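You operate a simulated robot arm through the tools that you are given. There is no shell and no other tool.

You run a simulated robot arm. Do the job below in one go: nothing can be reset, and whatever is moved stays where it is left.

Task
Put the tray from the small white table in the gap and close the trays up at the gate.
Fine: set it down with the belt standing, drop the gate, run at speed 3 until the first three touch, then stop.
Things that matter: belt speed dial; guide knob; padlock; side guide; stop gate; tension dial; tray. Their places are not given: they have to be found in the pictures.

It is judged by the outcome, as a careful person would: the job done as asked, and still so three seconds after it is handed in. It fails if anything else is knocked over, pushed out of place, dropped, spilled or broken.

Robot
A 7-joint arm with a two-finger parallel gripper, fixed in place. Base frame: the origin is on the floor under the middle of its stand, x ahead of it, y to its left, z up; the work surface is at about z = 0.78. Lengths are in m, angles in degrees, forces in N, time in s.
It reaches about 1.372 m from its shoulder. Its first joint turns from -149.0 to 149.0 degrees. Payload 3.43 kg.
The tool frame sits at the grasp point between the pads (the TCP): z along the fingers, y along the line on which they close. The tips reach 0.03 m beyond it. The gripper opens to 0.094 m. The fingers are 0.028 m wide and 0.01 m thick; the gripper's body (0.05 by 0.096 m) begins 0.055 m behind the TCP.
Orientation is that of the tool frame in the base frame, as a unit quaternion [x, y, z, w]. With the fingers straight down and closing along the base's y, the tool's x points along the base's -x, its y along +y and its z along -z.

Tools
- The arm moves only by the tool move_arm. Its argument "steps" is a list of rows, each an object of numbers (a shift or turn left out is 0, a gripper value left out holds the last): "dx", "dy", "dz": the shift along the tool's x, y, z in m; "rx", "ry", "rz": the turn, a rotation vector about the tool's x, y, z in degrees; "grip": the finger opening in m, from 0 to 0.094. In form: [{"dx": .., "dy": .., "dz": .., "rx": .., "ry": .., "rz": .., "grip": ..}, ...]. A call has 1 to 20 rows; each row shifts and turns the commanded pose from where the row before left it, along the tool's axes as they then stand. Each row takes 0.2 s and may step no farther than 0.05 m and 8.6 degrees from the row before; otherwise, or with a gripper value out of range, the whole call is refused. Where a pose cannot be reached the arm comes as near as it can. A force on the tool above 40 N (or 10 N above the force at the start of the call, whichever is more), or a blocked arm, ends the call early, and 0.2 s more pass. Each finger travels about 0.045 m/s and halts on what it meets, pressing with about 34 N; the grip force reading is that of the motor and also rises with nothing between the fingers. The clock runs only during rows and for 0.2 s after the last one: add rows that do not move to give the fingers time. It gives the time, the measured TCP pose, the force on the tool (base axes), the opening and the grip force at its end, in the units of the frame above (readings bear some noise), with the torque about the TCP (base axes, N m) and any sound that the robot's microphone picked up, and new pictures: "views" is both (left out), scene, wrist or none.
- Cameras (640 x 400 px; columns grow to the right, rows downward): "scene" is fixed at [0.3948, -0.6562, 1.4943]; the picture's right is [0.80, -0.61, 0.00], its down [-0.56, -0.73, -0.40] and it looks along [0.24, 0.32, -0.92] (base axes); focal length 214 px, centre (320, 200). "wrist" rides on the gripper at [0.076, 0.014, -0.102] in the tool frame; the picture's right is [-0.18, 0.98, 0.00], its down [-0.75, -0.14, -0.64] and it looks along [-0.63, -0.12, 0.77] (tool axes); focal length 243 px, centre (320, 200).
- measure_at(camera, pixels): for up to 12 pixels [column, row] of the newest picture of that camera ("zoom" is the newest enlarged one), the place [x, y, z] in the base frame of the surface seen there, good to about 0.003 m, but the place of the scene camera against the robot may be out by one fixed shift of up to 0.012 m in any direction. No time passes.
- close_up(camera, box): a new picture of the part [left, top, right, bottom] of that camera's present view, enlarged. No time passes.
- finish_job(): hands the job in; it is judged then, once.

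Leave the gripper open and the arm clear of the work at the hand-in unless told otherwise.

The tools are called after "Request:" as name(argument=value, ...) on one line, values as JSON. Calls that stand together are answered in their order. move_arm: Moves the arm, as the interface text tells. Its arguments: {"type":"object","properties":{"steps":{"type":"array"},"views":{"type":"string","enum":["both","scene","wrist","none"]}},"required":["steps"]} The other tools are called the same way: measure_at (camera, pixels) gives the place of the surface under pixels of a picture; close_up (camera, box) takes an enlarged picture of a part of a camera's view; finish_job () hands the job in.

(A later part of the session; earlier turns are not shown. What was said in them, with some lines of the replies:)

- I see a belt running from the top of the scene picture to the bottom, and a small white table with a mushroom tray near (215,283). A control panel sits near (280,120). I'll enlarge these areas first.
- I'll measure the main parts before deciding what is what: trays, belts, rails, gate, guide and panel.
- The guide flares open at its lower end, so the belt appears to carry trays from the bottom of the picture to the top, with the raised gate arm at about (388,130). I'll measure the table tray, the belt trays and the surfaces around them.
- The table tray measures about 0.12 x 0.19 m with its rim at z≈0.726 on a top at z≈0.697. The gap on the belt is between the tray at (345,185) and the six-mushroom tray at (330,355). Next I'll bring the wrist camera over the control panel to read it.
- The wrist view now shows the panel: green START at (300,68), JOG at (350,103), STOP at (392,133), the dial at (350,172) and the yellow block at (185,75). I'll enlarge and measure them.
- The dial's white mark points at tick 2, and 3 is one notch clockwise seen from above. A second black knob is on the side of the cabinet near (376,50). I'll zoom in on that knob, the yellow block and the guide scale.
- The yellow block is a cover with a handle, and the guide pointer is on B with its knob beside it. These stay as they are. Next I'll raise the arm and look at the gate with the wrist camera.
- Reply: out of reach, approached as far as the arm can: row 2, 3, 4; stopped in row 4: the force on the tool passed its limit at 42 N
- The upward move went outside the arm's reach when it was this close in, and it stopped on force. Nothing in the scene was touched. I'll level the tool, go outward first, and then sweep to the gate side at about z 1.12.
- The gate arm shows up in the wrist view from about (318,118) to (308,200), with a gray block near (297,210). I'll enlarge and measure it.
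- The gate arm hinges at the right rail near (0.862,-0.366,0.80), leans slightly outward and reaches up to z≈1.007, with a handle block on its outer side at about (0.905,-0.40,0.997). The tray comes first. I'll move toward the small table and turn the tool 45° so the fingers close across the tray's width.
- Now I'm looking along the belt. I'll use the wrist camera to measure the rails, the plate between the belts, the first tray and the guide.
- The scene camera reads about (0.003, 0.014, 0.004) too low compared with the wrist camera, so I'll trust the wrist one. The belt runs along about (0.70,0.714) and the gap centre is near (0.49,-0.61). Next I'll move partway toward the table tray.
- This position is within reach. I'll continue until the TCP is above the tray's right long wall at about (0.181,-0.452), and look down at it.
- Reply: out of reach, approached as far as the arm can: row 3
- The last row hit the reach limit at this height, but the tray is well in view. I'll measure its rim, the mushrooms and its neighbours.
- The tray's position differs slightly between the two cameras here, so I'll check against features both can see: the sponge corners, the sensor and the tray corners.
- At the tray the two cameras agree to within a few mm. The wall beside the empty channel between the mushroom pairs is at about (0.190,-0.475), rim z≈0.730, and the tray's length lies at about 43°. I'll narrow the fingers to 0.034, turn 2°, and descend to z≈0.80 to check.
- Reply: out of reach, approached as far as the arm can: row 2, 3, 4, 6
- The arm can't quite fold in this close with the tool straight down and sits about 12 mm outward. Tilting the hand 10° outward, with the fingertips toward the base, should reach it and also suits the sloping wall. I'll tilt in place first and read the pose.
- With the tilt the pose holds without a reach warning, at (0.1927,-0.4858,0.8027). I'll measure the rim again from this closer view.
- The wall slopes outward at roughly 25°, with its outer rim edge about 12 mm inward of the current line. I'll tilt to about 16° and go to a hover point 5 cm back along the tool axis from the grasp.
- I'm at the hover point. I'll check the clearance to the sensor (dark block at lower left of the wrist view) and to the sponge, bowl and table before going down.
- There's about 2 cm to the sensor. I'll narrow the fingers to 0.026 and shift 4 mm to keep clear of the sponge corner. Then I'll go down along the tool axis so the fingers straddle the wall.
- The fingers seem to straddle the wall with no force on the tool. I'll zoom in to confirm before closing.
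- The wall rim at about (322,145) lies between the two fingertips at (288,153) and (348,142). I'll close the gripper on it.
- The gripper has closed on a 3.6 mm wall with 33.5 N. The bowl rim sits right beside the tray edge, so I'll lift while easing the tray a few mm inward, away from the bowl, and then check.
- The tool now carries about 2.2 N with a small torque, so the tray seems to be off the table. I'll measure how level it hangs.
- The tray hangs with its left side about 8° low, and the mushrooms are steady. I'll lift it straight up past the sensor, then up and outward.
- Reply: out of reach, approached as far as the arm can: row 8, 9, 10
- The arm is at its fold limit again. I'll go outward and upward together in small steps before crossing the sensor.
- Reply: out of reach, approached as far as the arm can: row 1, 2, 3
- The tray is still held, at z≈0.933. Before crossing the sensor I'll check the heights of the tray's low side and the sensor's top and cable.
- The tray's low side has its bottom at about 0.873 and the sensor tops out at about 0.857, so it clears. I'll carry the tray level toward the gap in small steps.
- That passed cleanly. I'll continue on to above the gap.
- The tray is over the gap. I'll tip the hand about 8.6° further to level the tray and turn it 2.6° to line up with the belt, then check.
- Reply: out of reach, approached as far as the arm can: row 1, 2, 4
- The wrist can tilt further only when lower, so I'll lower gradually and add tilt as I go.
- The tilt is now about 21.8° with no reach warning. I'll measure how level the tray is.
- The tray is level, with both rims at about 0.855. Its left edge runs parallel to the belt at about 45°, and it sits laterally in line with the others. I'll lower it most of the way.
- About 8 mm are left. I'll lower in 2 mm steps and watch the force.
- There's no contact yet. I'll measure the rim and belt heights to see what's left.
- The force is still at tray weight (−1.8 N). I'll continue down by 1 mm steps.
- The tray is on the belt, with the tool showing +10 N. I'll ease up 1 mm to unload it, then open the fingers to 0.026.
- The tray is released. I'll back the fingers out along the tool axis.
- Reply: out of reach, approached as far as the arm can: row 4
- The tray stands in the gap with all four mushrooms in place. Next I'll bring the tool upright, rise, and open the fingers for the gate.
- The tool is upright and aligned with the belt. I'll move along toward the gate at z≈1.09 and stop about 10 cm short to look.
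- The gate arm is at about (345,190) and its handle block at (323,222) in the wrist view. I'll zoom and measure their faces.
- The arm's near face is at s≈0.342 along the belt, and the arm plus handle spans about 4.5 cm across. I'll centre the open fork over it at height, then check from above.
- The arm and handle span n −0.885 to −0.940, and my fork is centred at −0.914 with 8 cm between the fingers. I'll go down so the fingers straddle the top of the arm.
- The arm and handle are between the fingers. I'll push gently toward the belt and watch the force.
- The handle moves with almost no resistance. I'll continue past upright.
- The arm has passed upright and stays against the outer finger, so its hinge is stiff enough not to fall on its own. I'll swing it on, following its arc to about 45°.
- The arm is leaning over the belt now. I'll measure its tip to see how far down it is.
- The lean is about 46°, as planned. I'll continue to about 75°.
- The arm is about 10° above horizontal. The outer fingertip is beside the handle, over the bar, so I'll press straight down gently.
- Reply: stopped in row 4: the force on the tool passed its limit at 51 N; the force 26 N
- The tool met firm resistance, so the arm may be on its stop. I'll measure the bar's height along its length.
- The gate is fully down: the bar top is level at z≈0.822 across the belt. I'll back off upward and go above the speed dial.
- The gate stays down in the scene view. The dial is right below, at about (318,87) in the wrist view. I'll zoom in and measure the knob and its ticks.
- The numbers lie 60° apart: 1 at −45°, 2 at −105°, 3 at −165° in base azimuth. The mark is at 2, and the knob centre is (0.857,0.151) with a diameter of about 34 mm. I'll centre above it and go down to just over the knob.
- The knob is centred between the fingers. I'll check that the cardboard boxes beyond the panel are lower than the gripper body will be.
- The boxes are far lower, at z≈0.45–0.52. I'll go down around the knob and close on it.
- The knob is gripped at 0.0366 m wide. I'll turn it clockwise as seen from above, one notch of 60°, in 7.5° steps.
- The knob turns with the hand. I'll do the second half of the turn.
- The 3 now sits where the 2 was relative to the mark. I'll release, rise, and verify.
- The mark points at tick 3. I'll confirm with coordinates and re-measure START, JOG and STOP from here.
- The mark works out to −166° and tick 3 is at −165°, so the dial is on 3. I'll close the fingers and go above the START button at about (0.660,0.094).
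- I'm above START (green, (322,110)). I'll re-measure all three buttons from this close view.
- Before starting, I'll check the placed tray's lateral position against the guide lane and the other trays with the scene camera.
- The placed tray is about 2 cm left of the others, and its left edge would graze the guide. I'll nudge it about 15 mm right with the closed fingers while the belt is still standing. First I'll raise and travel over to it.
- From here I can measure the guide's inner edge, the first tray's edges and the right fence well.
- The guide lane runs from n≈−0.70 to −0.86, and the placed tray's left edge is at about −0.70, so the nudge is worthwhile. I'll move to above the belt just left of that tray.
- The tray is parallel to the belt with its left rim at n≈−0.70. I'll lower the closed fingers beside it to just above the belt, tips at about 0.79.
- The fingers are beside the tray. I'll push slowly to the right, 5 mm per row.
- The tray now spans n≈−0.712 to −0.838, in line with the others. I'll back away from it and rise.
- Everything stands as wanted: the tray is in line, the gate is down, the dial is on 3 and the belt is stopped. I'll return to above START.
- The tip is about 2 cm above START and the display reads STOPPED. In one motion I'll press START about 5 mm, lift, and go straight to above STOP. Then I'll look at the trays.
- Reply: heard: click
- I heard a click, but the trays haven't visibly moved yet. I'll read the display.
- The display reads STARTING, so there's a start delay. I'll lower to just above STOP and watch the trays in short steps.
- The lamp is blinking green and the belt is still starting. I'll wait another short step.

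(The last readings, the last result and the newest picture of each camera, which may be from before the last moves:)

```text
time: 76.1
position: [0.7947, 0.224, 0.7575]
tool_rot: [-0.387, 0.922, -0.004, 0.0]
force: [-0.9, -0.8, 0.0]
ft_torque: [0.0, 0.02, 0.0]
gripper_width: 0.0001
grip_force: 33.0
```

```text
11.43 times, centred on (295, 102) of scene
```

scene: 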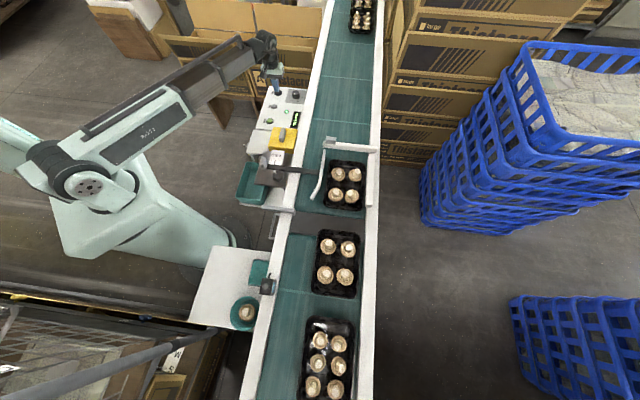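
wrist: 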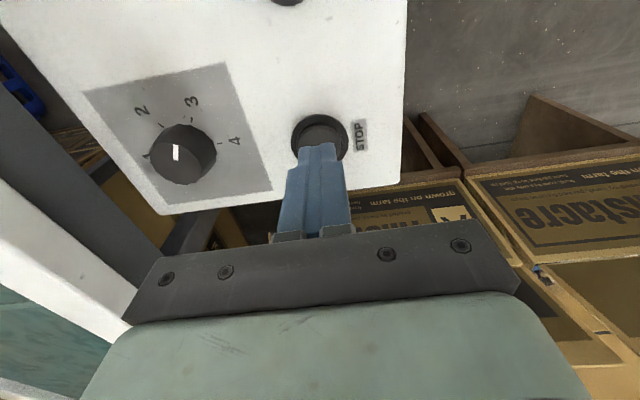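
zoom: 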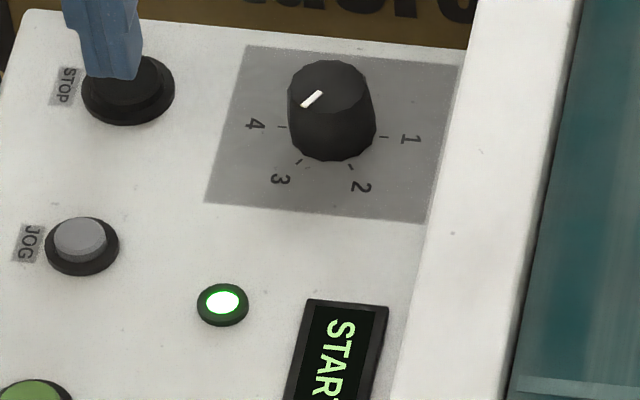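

The dial mark is on 3, within a few degrees. The lamp is flashing as a pre-start warning. I'll keep waiting in short steps.

Request:
move_arm(steps=[{}], views="scene")

Request:
close_up(camera="scene", box=[255, 80, 385, 400])

```text
time: 76.5
position: [0.7949, 0.2229, 0.7561]
tool_rot: [-0.388, 0.922, -0.002, 0.0]
force: [-0.6, -0.9, -0.5]
ft_torque: [-0.01, 0.01, -0.03]
gripper_width: 0.0002
grip_force: 32.7
```

scene: 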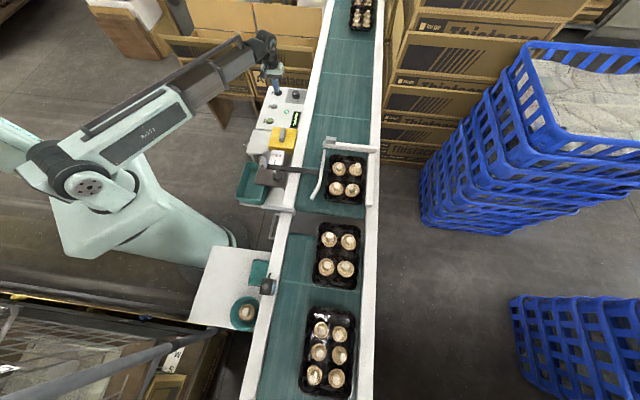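

```text
1.25 times, centred on (320, 240) of scene
```

zoom: 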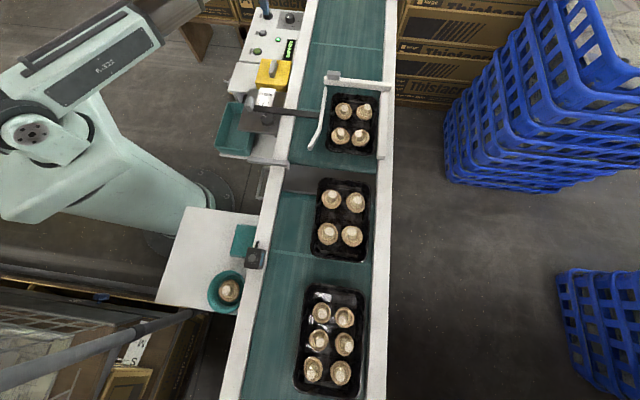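

The belt is running now and all the trays are moving up toward the gate. I'll measure tray positions, then step on.

Request:
measure_at(camera="scene", pixels=[[349, 155], [345, 201], [342, 224], [338, 286], [334, 311], [331, 392]])

Request:
move_arm(steps=[{}], views="scene")

Request:
close_up(camera="scene", box=[255, 80, 385, 400])

```text
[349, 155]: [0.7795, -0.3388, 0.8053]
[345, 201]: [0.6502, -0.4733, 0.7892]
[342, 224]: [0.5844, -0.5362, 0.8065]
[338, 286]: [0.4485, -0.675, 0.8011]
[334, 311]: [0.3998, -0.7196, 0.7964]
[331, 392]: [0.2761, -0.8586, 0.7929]
```

```text
time: 76.9
position: [0.7956, 0.2243, 0.7554]
tool_rot: [-0.387, 0.922, -0.004, 0.0]
force: [-0.4, 0.0, -0.1]
ft_torque: [-0.03, 0.03, 0.02]
gripper_width: 0.0
grip_force: 33.4
```

scene: 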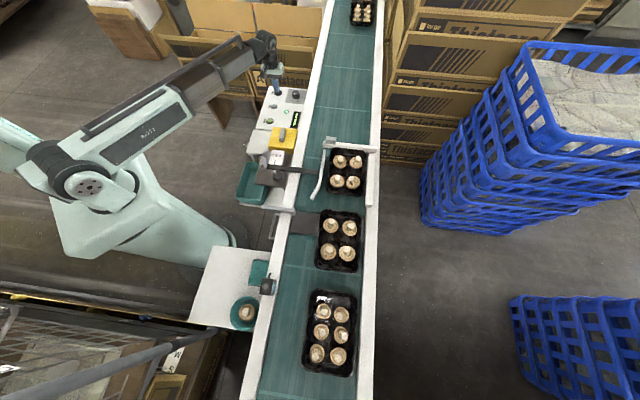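

```text
1.25 times, centred on (320, 240) of scene
```

zoom: 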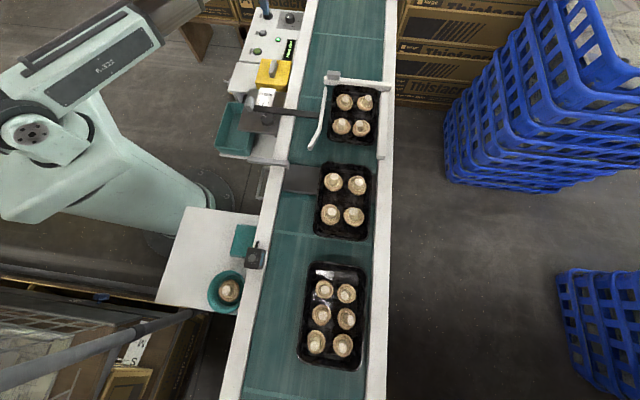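

The first tray is at the gate. Gaps of about 5 cm and 6 cm remain, closing at about 0.125 m/s. I'll wait two more rows.

Request:
move_arm(steps=[{}, {}], views="scene")

Request:
close_up(camera="scene", box=[280, 130, 400, 380])

```text
time: 77.5
position: [0.7949, 0.2244, 0.7567]
tool_rot: [-0.387, 0.922, -0.003, -0.001]
force: [0.3, -0.1, -0.2]
ft_torque: [0.0, -0.02, 0.0]
gripper_width: 0.0
grip_force: 32.9
```

scene: 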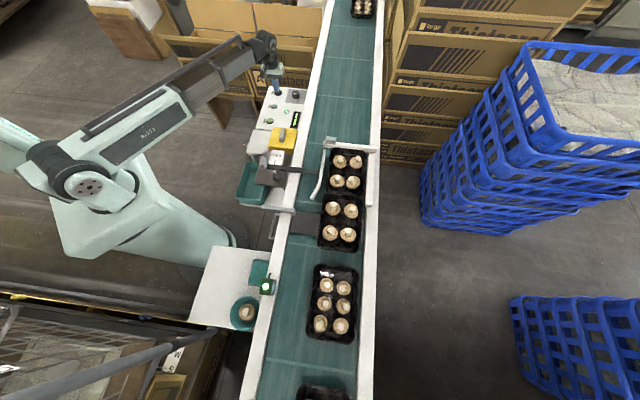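

```text
1.60 times, centred on (340, 255) of scene
```

zoom: 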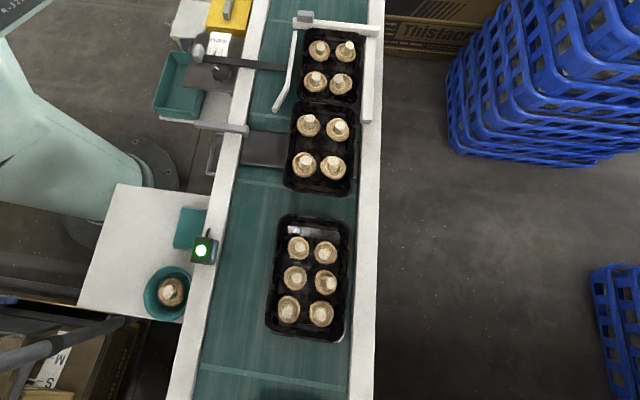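

Tray two has reached tray one. Tray three is still about 15 px short, at (335,264) against (340,249), so I'll measure that gap exactly.

Request:
measure_at(camera="zoom", pixels=[[320, 193], [316, 216], [300, 190], [295, 217], [340, 195], [335, 220], [318, 102], [325, 30]])

Request:
close_up(camera="scene", box=[300, 230, 380, 290])

```text
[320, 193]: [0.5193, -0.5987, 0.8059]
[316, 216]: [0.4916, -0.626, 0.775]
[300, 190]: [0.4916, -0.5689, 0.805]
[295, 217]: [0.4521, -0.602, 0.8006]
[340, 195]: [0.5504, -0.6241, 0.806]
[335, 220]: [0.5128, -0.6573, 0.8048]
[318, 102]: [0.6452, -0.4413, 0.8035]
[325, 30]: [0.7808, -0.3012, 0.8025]
```

```text
6.67 times, centred on (340, 260) of scene
```

zoom: 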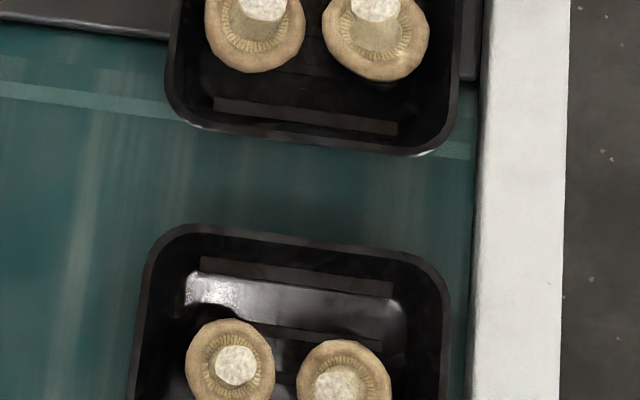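

Request:
close_up(camera="scene", box=[305, 135, 385, 215])

```text
5.00 times, centred on (345, 175) of scene
```

zoom: 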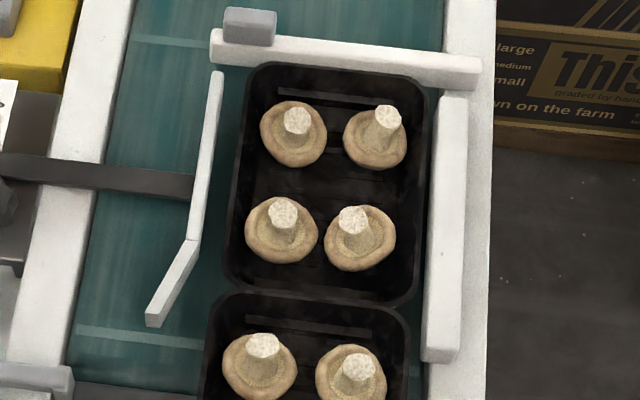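

Trays one and two are touching at the gate, and tray three should touch in about 0.4 s. I'll wait one row, close in on STOP, press it, and lift off.

Request:
move_arm(steps=[{}, {"dz": 0.005}, {"dz": 0.0075}, {"dz": -0.02}])

Request:
close_up(camera="scene", box=[255, 80, 385, 400])

Request:
close_up(camera="scene", box=[255, 80, 320, 150])

```text
time: 78.5
position: [0.795, 0.2246, 0.7637]
tool_rot: [-0.387, 0.922, -0.003, -0.001]
force: [0.2, -0.5, -0.8]
ft_torque: [0.02, -0.01, 0.01]
gripper_width: 0.0002
grip_force: 32.8
heard: click
```

scene: 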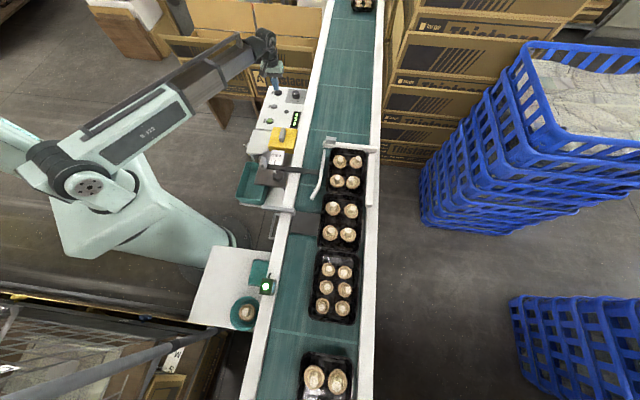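
wrist: 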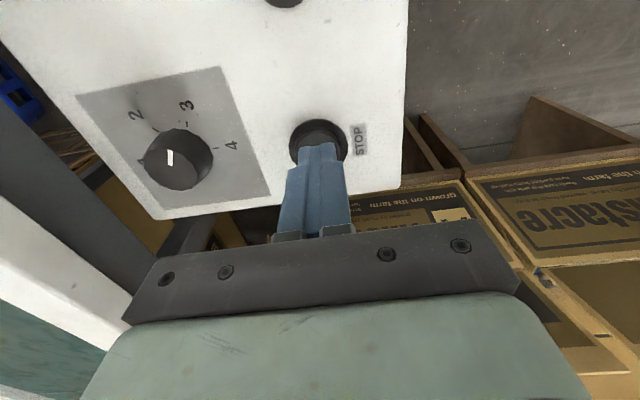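

```text
1.25 times, centred on (320, 240) of scene
```

zoom: 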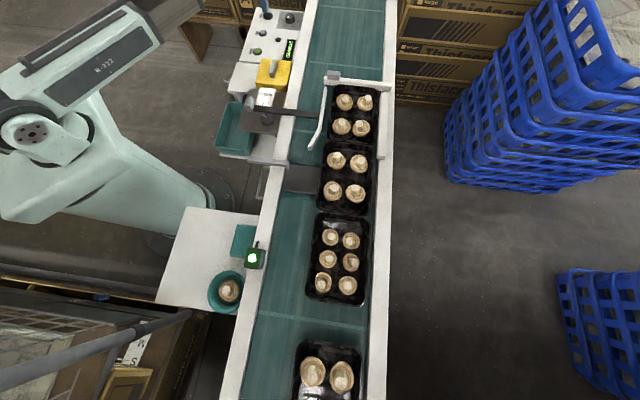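

```text
5.71 times, centred on (288, 115) of scene
```

zoom: 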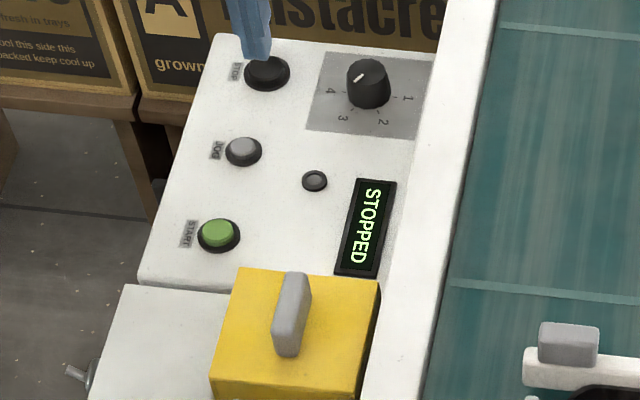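

A click was heard and the display reads STOPPED. I'll inspect both joints and the gate closely.

Request:
close_up(camera="scene", box=[300, 230, 380, 290])

Request:
close_up(camera="scene", box=[305, 135, 385, 215])

Request:
close_up(camera="scene", box=[290, 240, 390, 400])

Request:
measure_at(camera="scene", pixels=[[340, 247], [339, 251], [322, 247], [355, 252], [345, 195], [343, 198]])

```text
6.67 times, centred on (340, 260) of scene
```

zoom: 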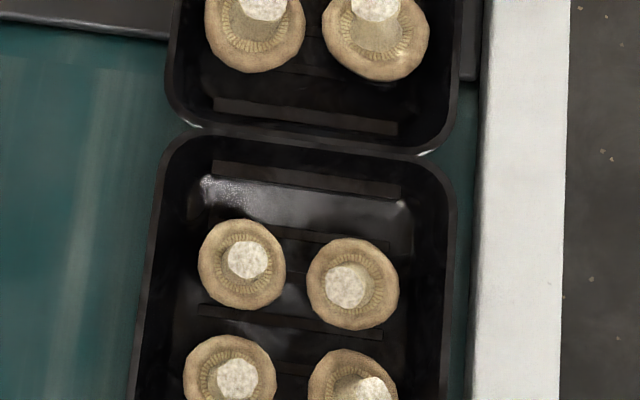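

```text
5.00 times, centred on (345, 175) of scene
```

zoom: 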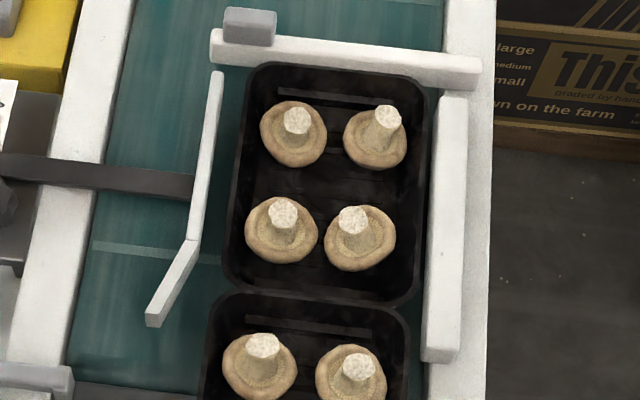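

```text
2.50 times, centred on (340, 320) of scene
```

zoom: 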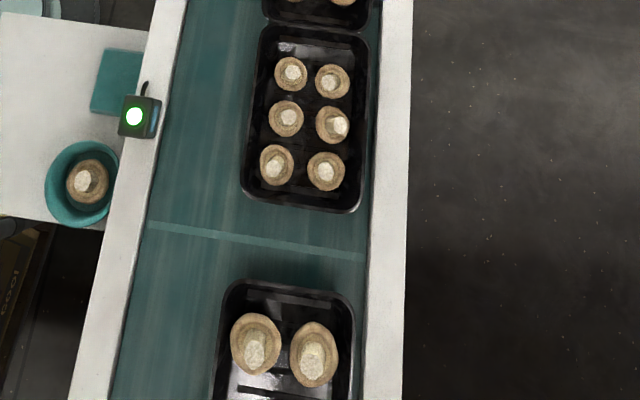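

```text
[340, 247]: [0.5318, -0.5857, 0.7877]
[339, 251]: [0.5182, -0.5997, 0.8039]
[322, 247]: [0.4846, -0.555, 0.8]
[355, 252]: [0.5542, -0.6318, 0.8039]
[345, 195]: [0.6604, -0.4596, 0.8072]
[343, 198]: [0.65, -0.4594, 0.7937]
```

All three trays touch, with the front one on the gate and the belt stopped. I'll raise the arm clear and open the gripper.

Request:
move_arm(steps=[{"dz": -0.03}, {"dz": -0.04, "grip": 0.05}, {"dz": -0.04, "grip": 0.09}, {"dz": -0.04}, {"dz": -0.04}, {"dz": -0.04}, {}, {}, {}])

Request:
close_up(camera="scene", box=[255, 80, 385, 400])

Request:
close_up(camera="scene", box=[300, 180, 380, 290])

Request:
close_up(camera="scene", box=[255, 80, 320, 150])

```text
time: 80.5
position: [0.7949, 0.2273, 0.9943]
tool_rot: [-0.388, 0.922, -0.004, -0.001]
force: [0.6, -0.4, -0.1]
ft_torque: [-0.01, 0.03, 0.03]
gripper_width: 0.09
grip_force: 0.0
```

scene: 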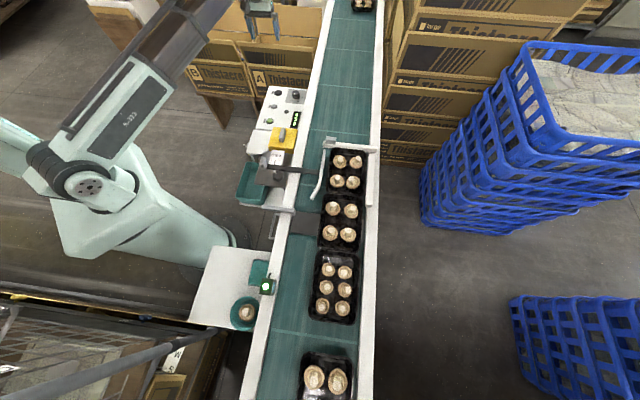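
wrist: 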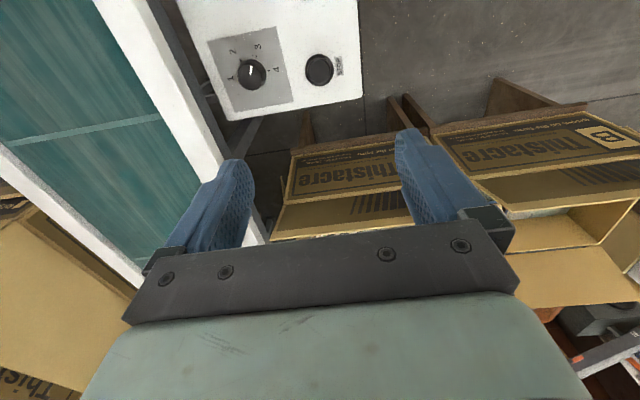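

```text
1.25 times, centred on (320, 240) of scene
```

zoom: 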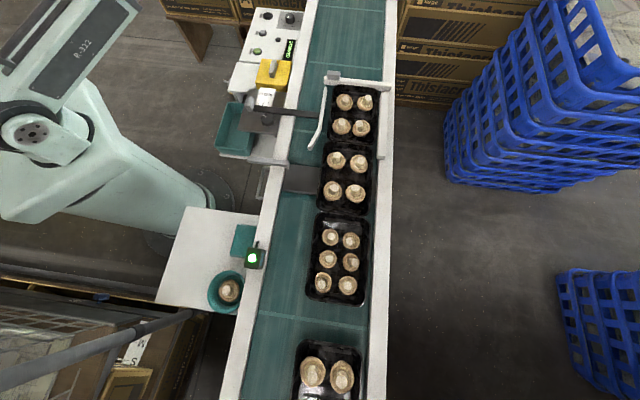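

```text
3.64 times, centred on (340, 235) of scene
```

zoom: 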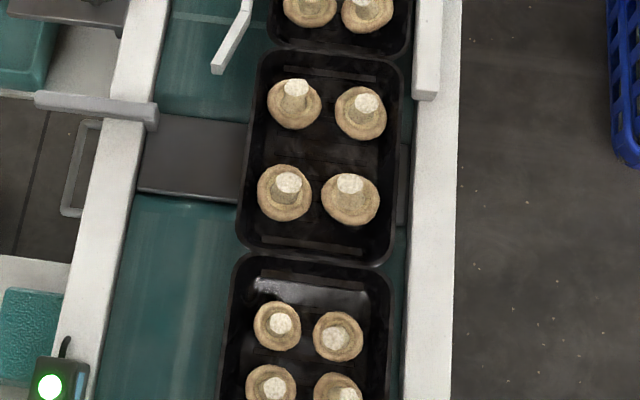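

```text
5.71 times, centred on (288, 115) of scene
```

zoom: 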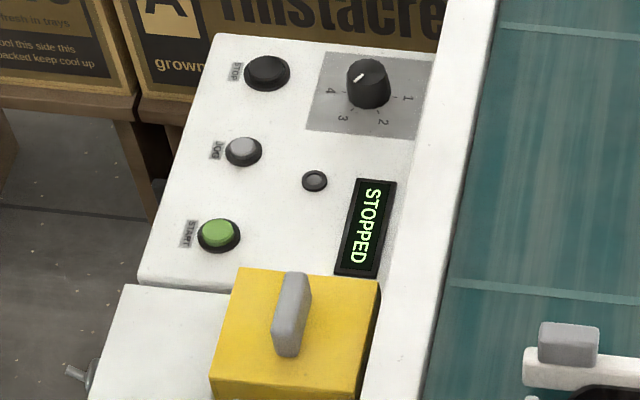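

It's all settled: the display reads STOPPED, the gate is down and the three trays are touching at it. The mushrooms are all in place, the gripper is open and the arm is clear. I'm handing in the job.

Request:
finish_job()

```text
The job is handed in.
```

The tray from the small white table is in the gap, and the first three trays are touching at the lowered gate. The belt is stopped with the speed dial on 3.

- **Tray:** I set it down with the belt standing. It landed about 2 cm left of the others, so I nudged it back in line before starting.
- **Gate:** I lowered it by hand until the bar lay level across the belt.
- **Run:** I turned the dial from 2 to 3 and pressed START. I pressed STOP about when the third tray should have touched, without a view at that instant. The close-ups afterwards show no gap at either joint.
- **Surroundings:** The display reads STOPPED and nothing was knocked over or spilled. The guide stayed on B.

Early on the arm stopped once on its force limit when it moved out of reach, and nothing in the scene was touched. It stopped on force again when I pressed the gate onto its stop. The gripper is open and the arm is clear of the work.
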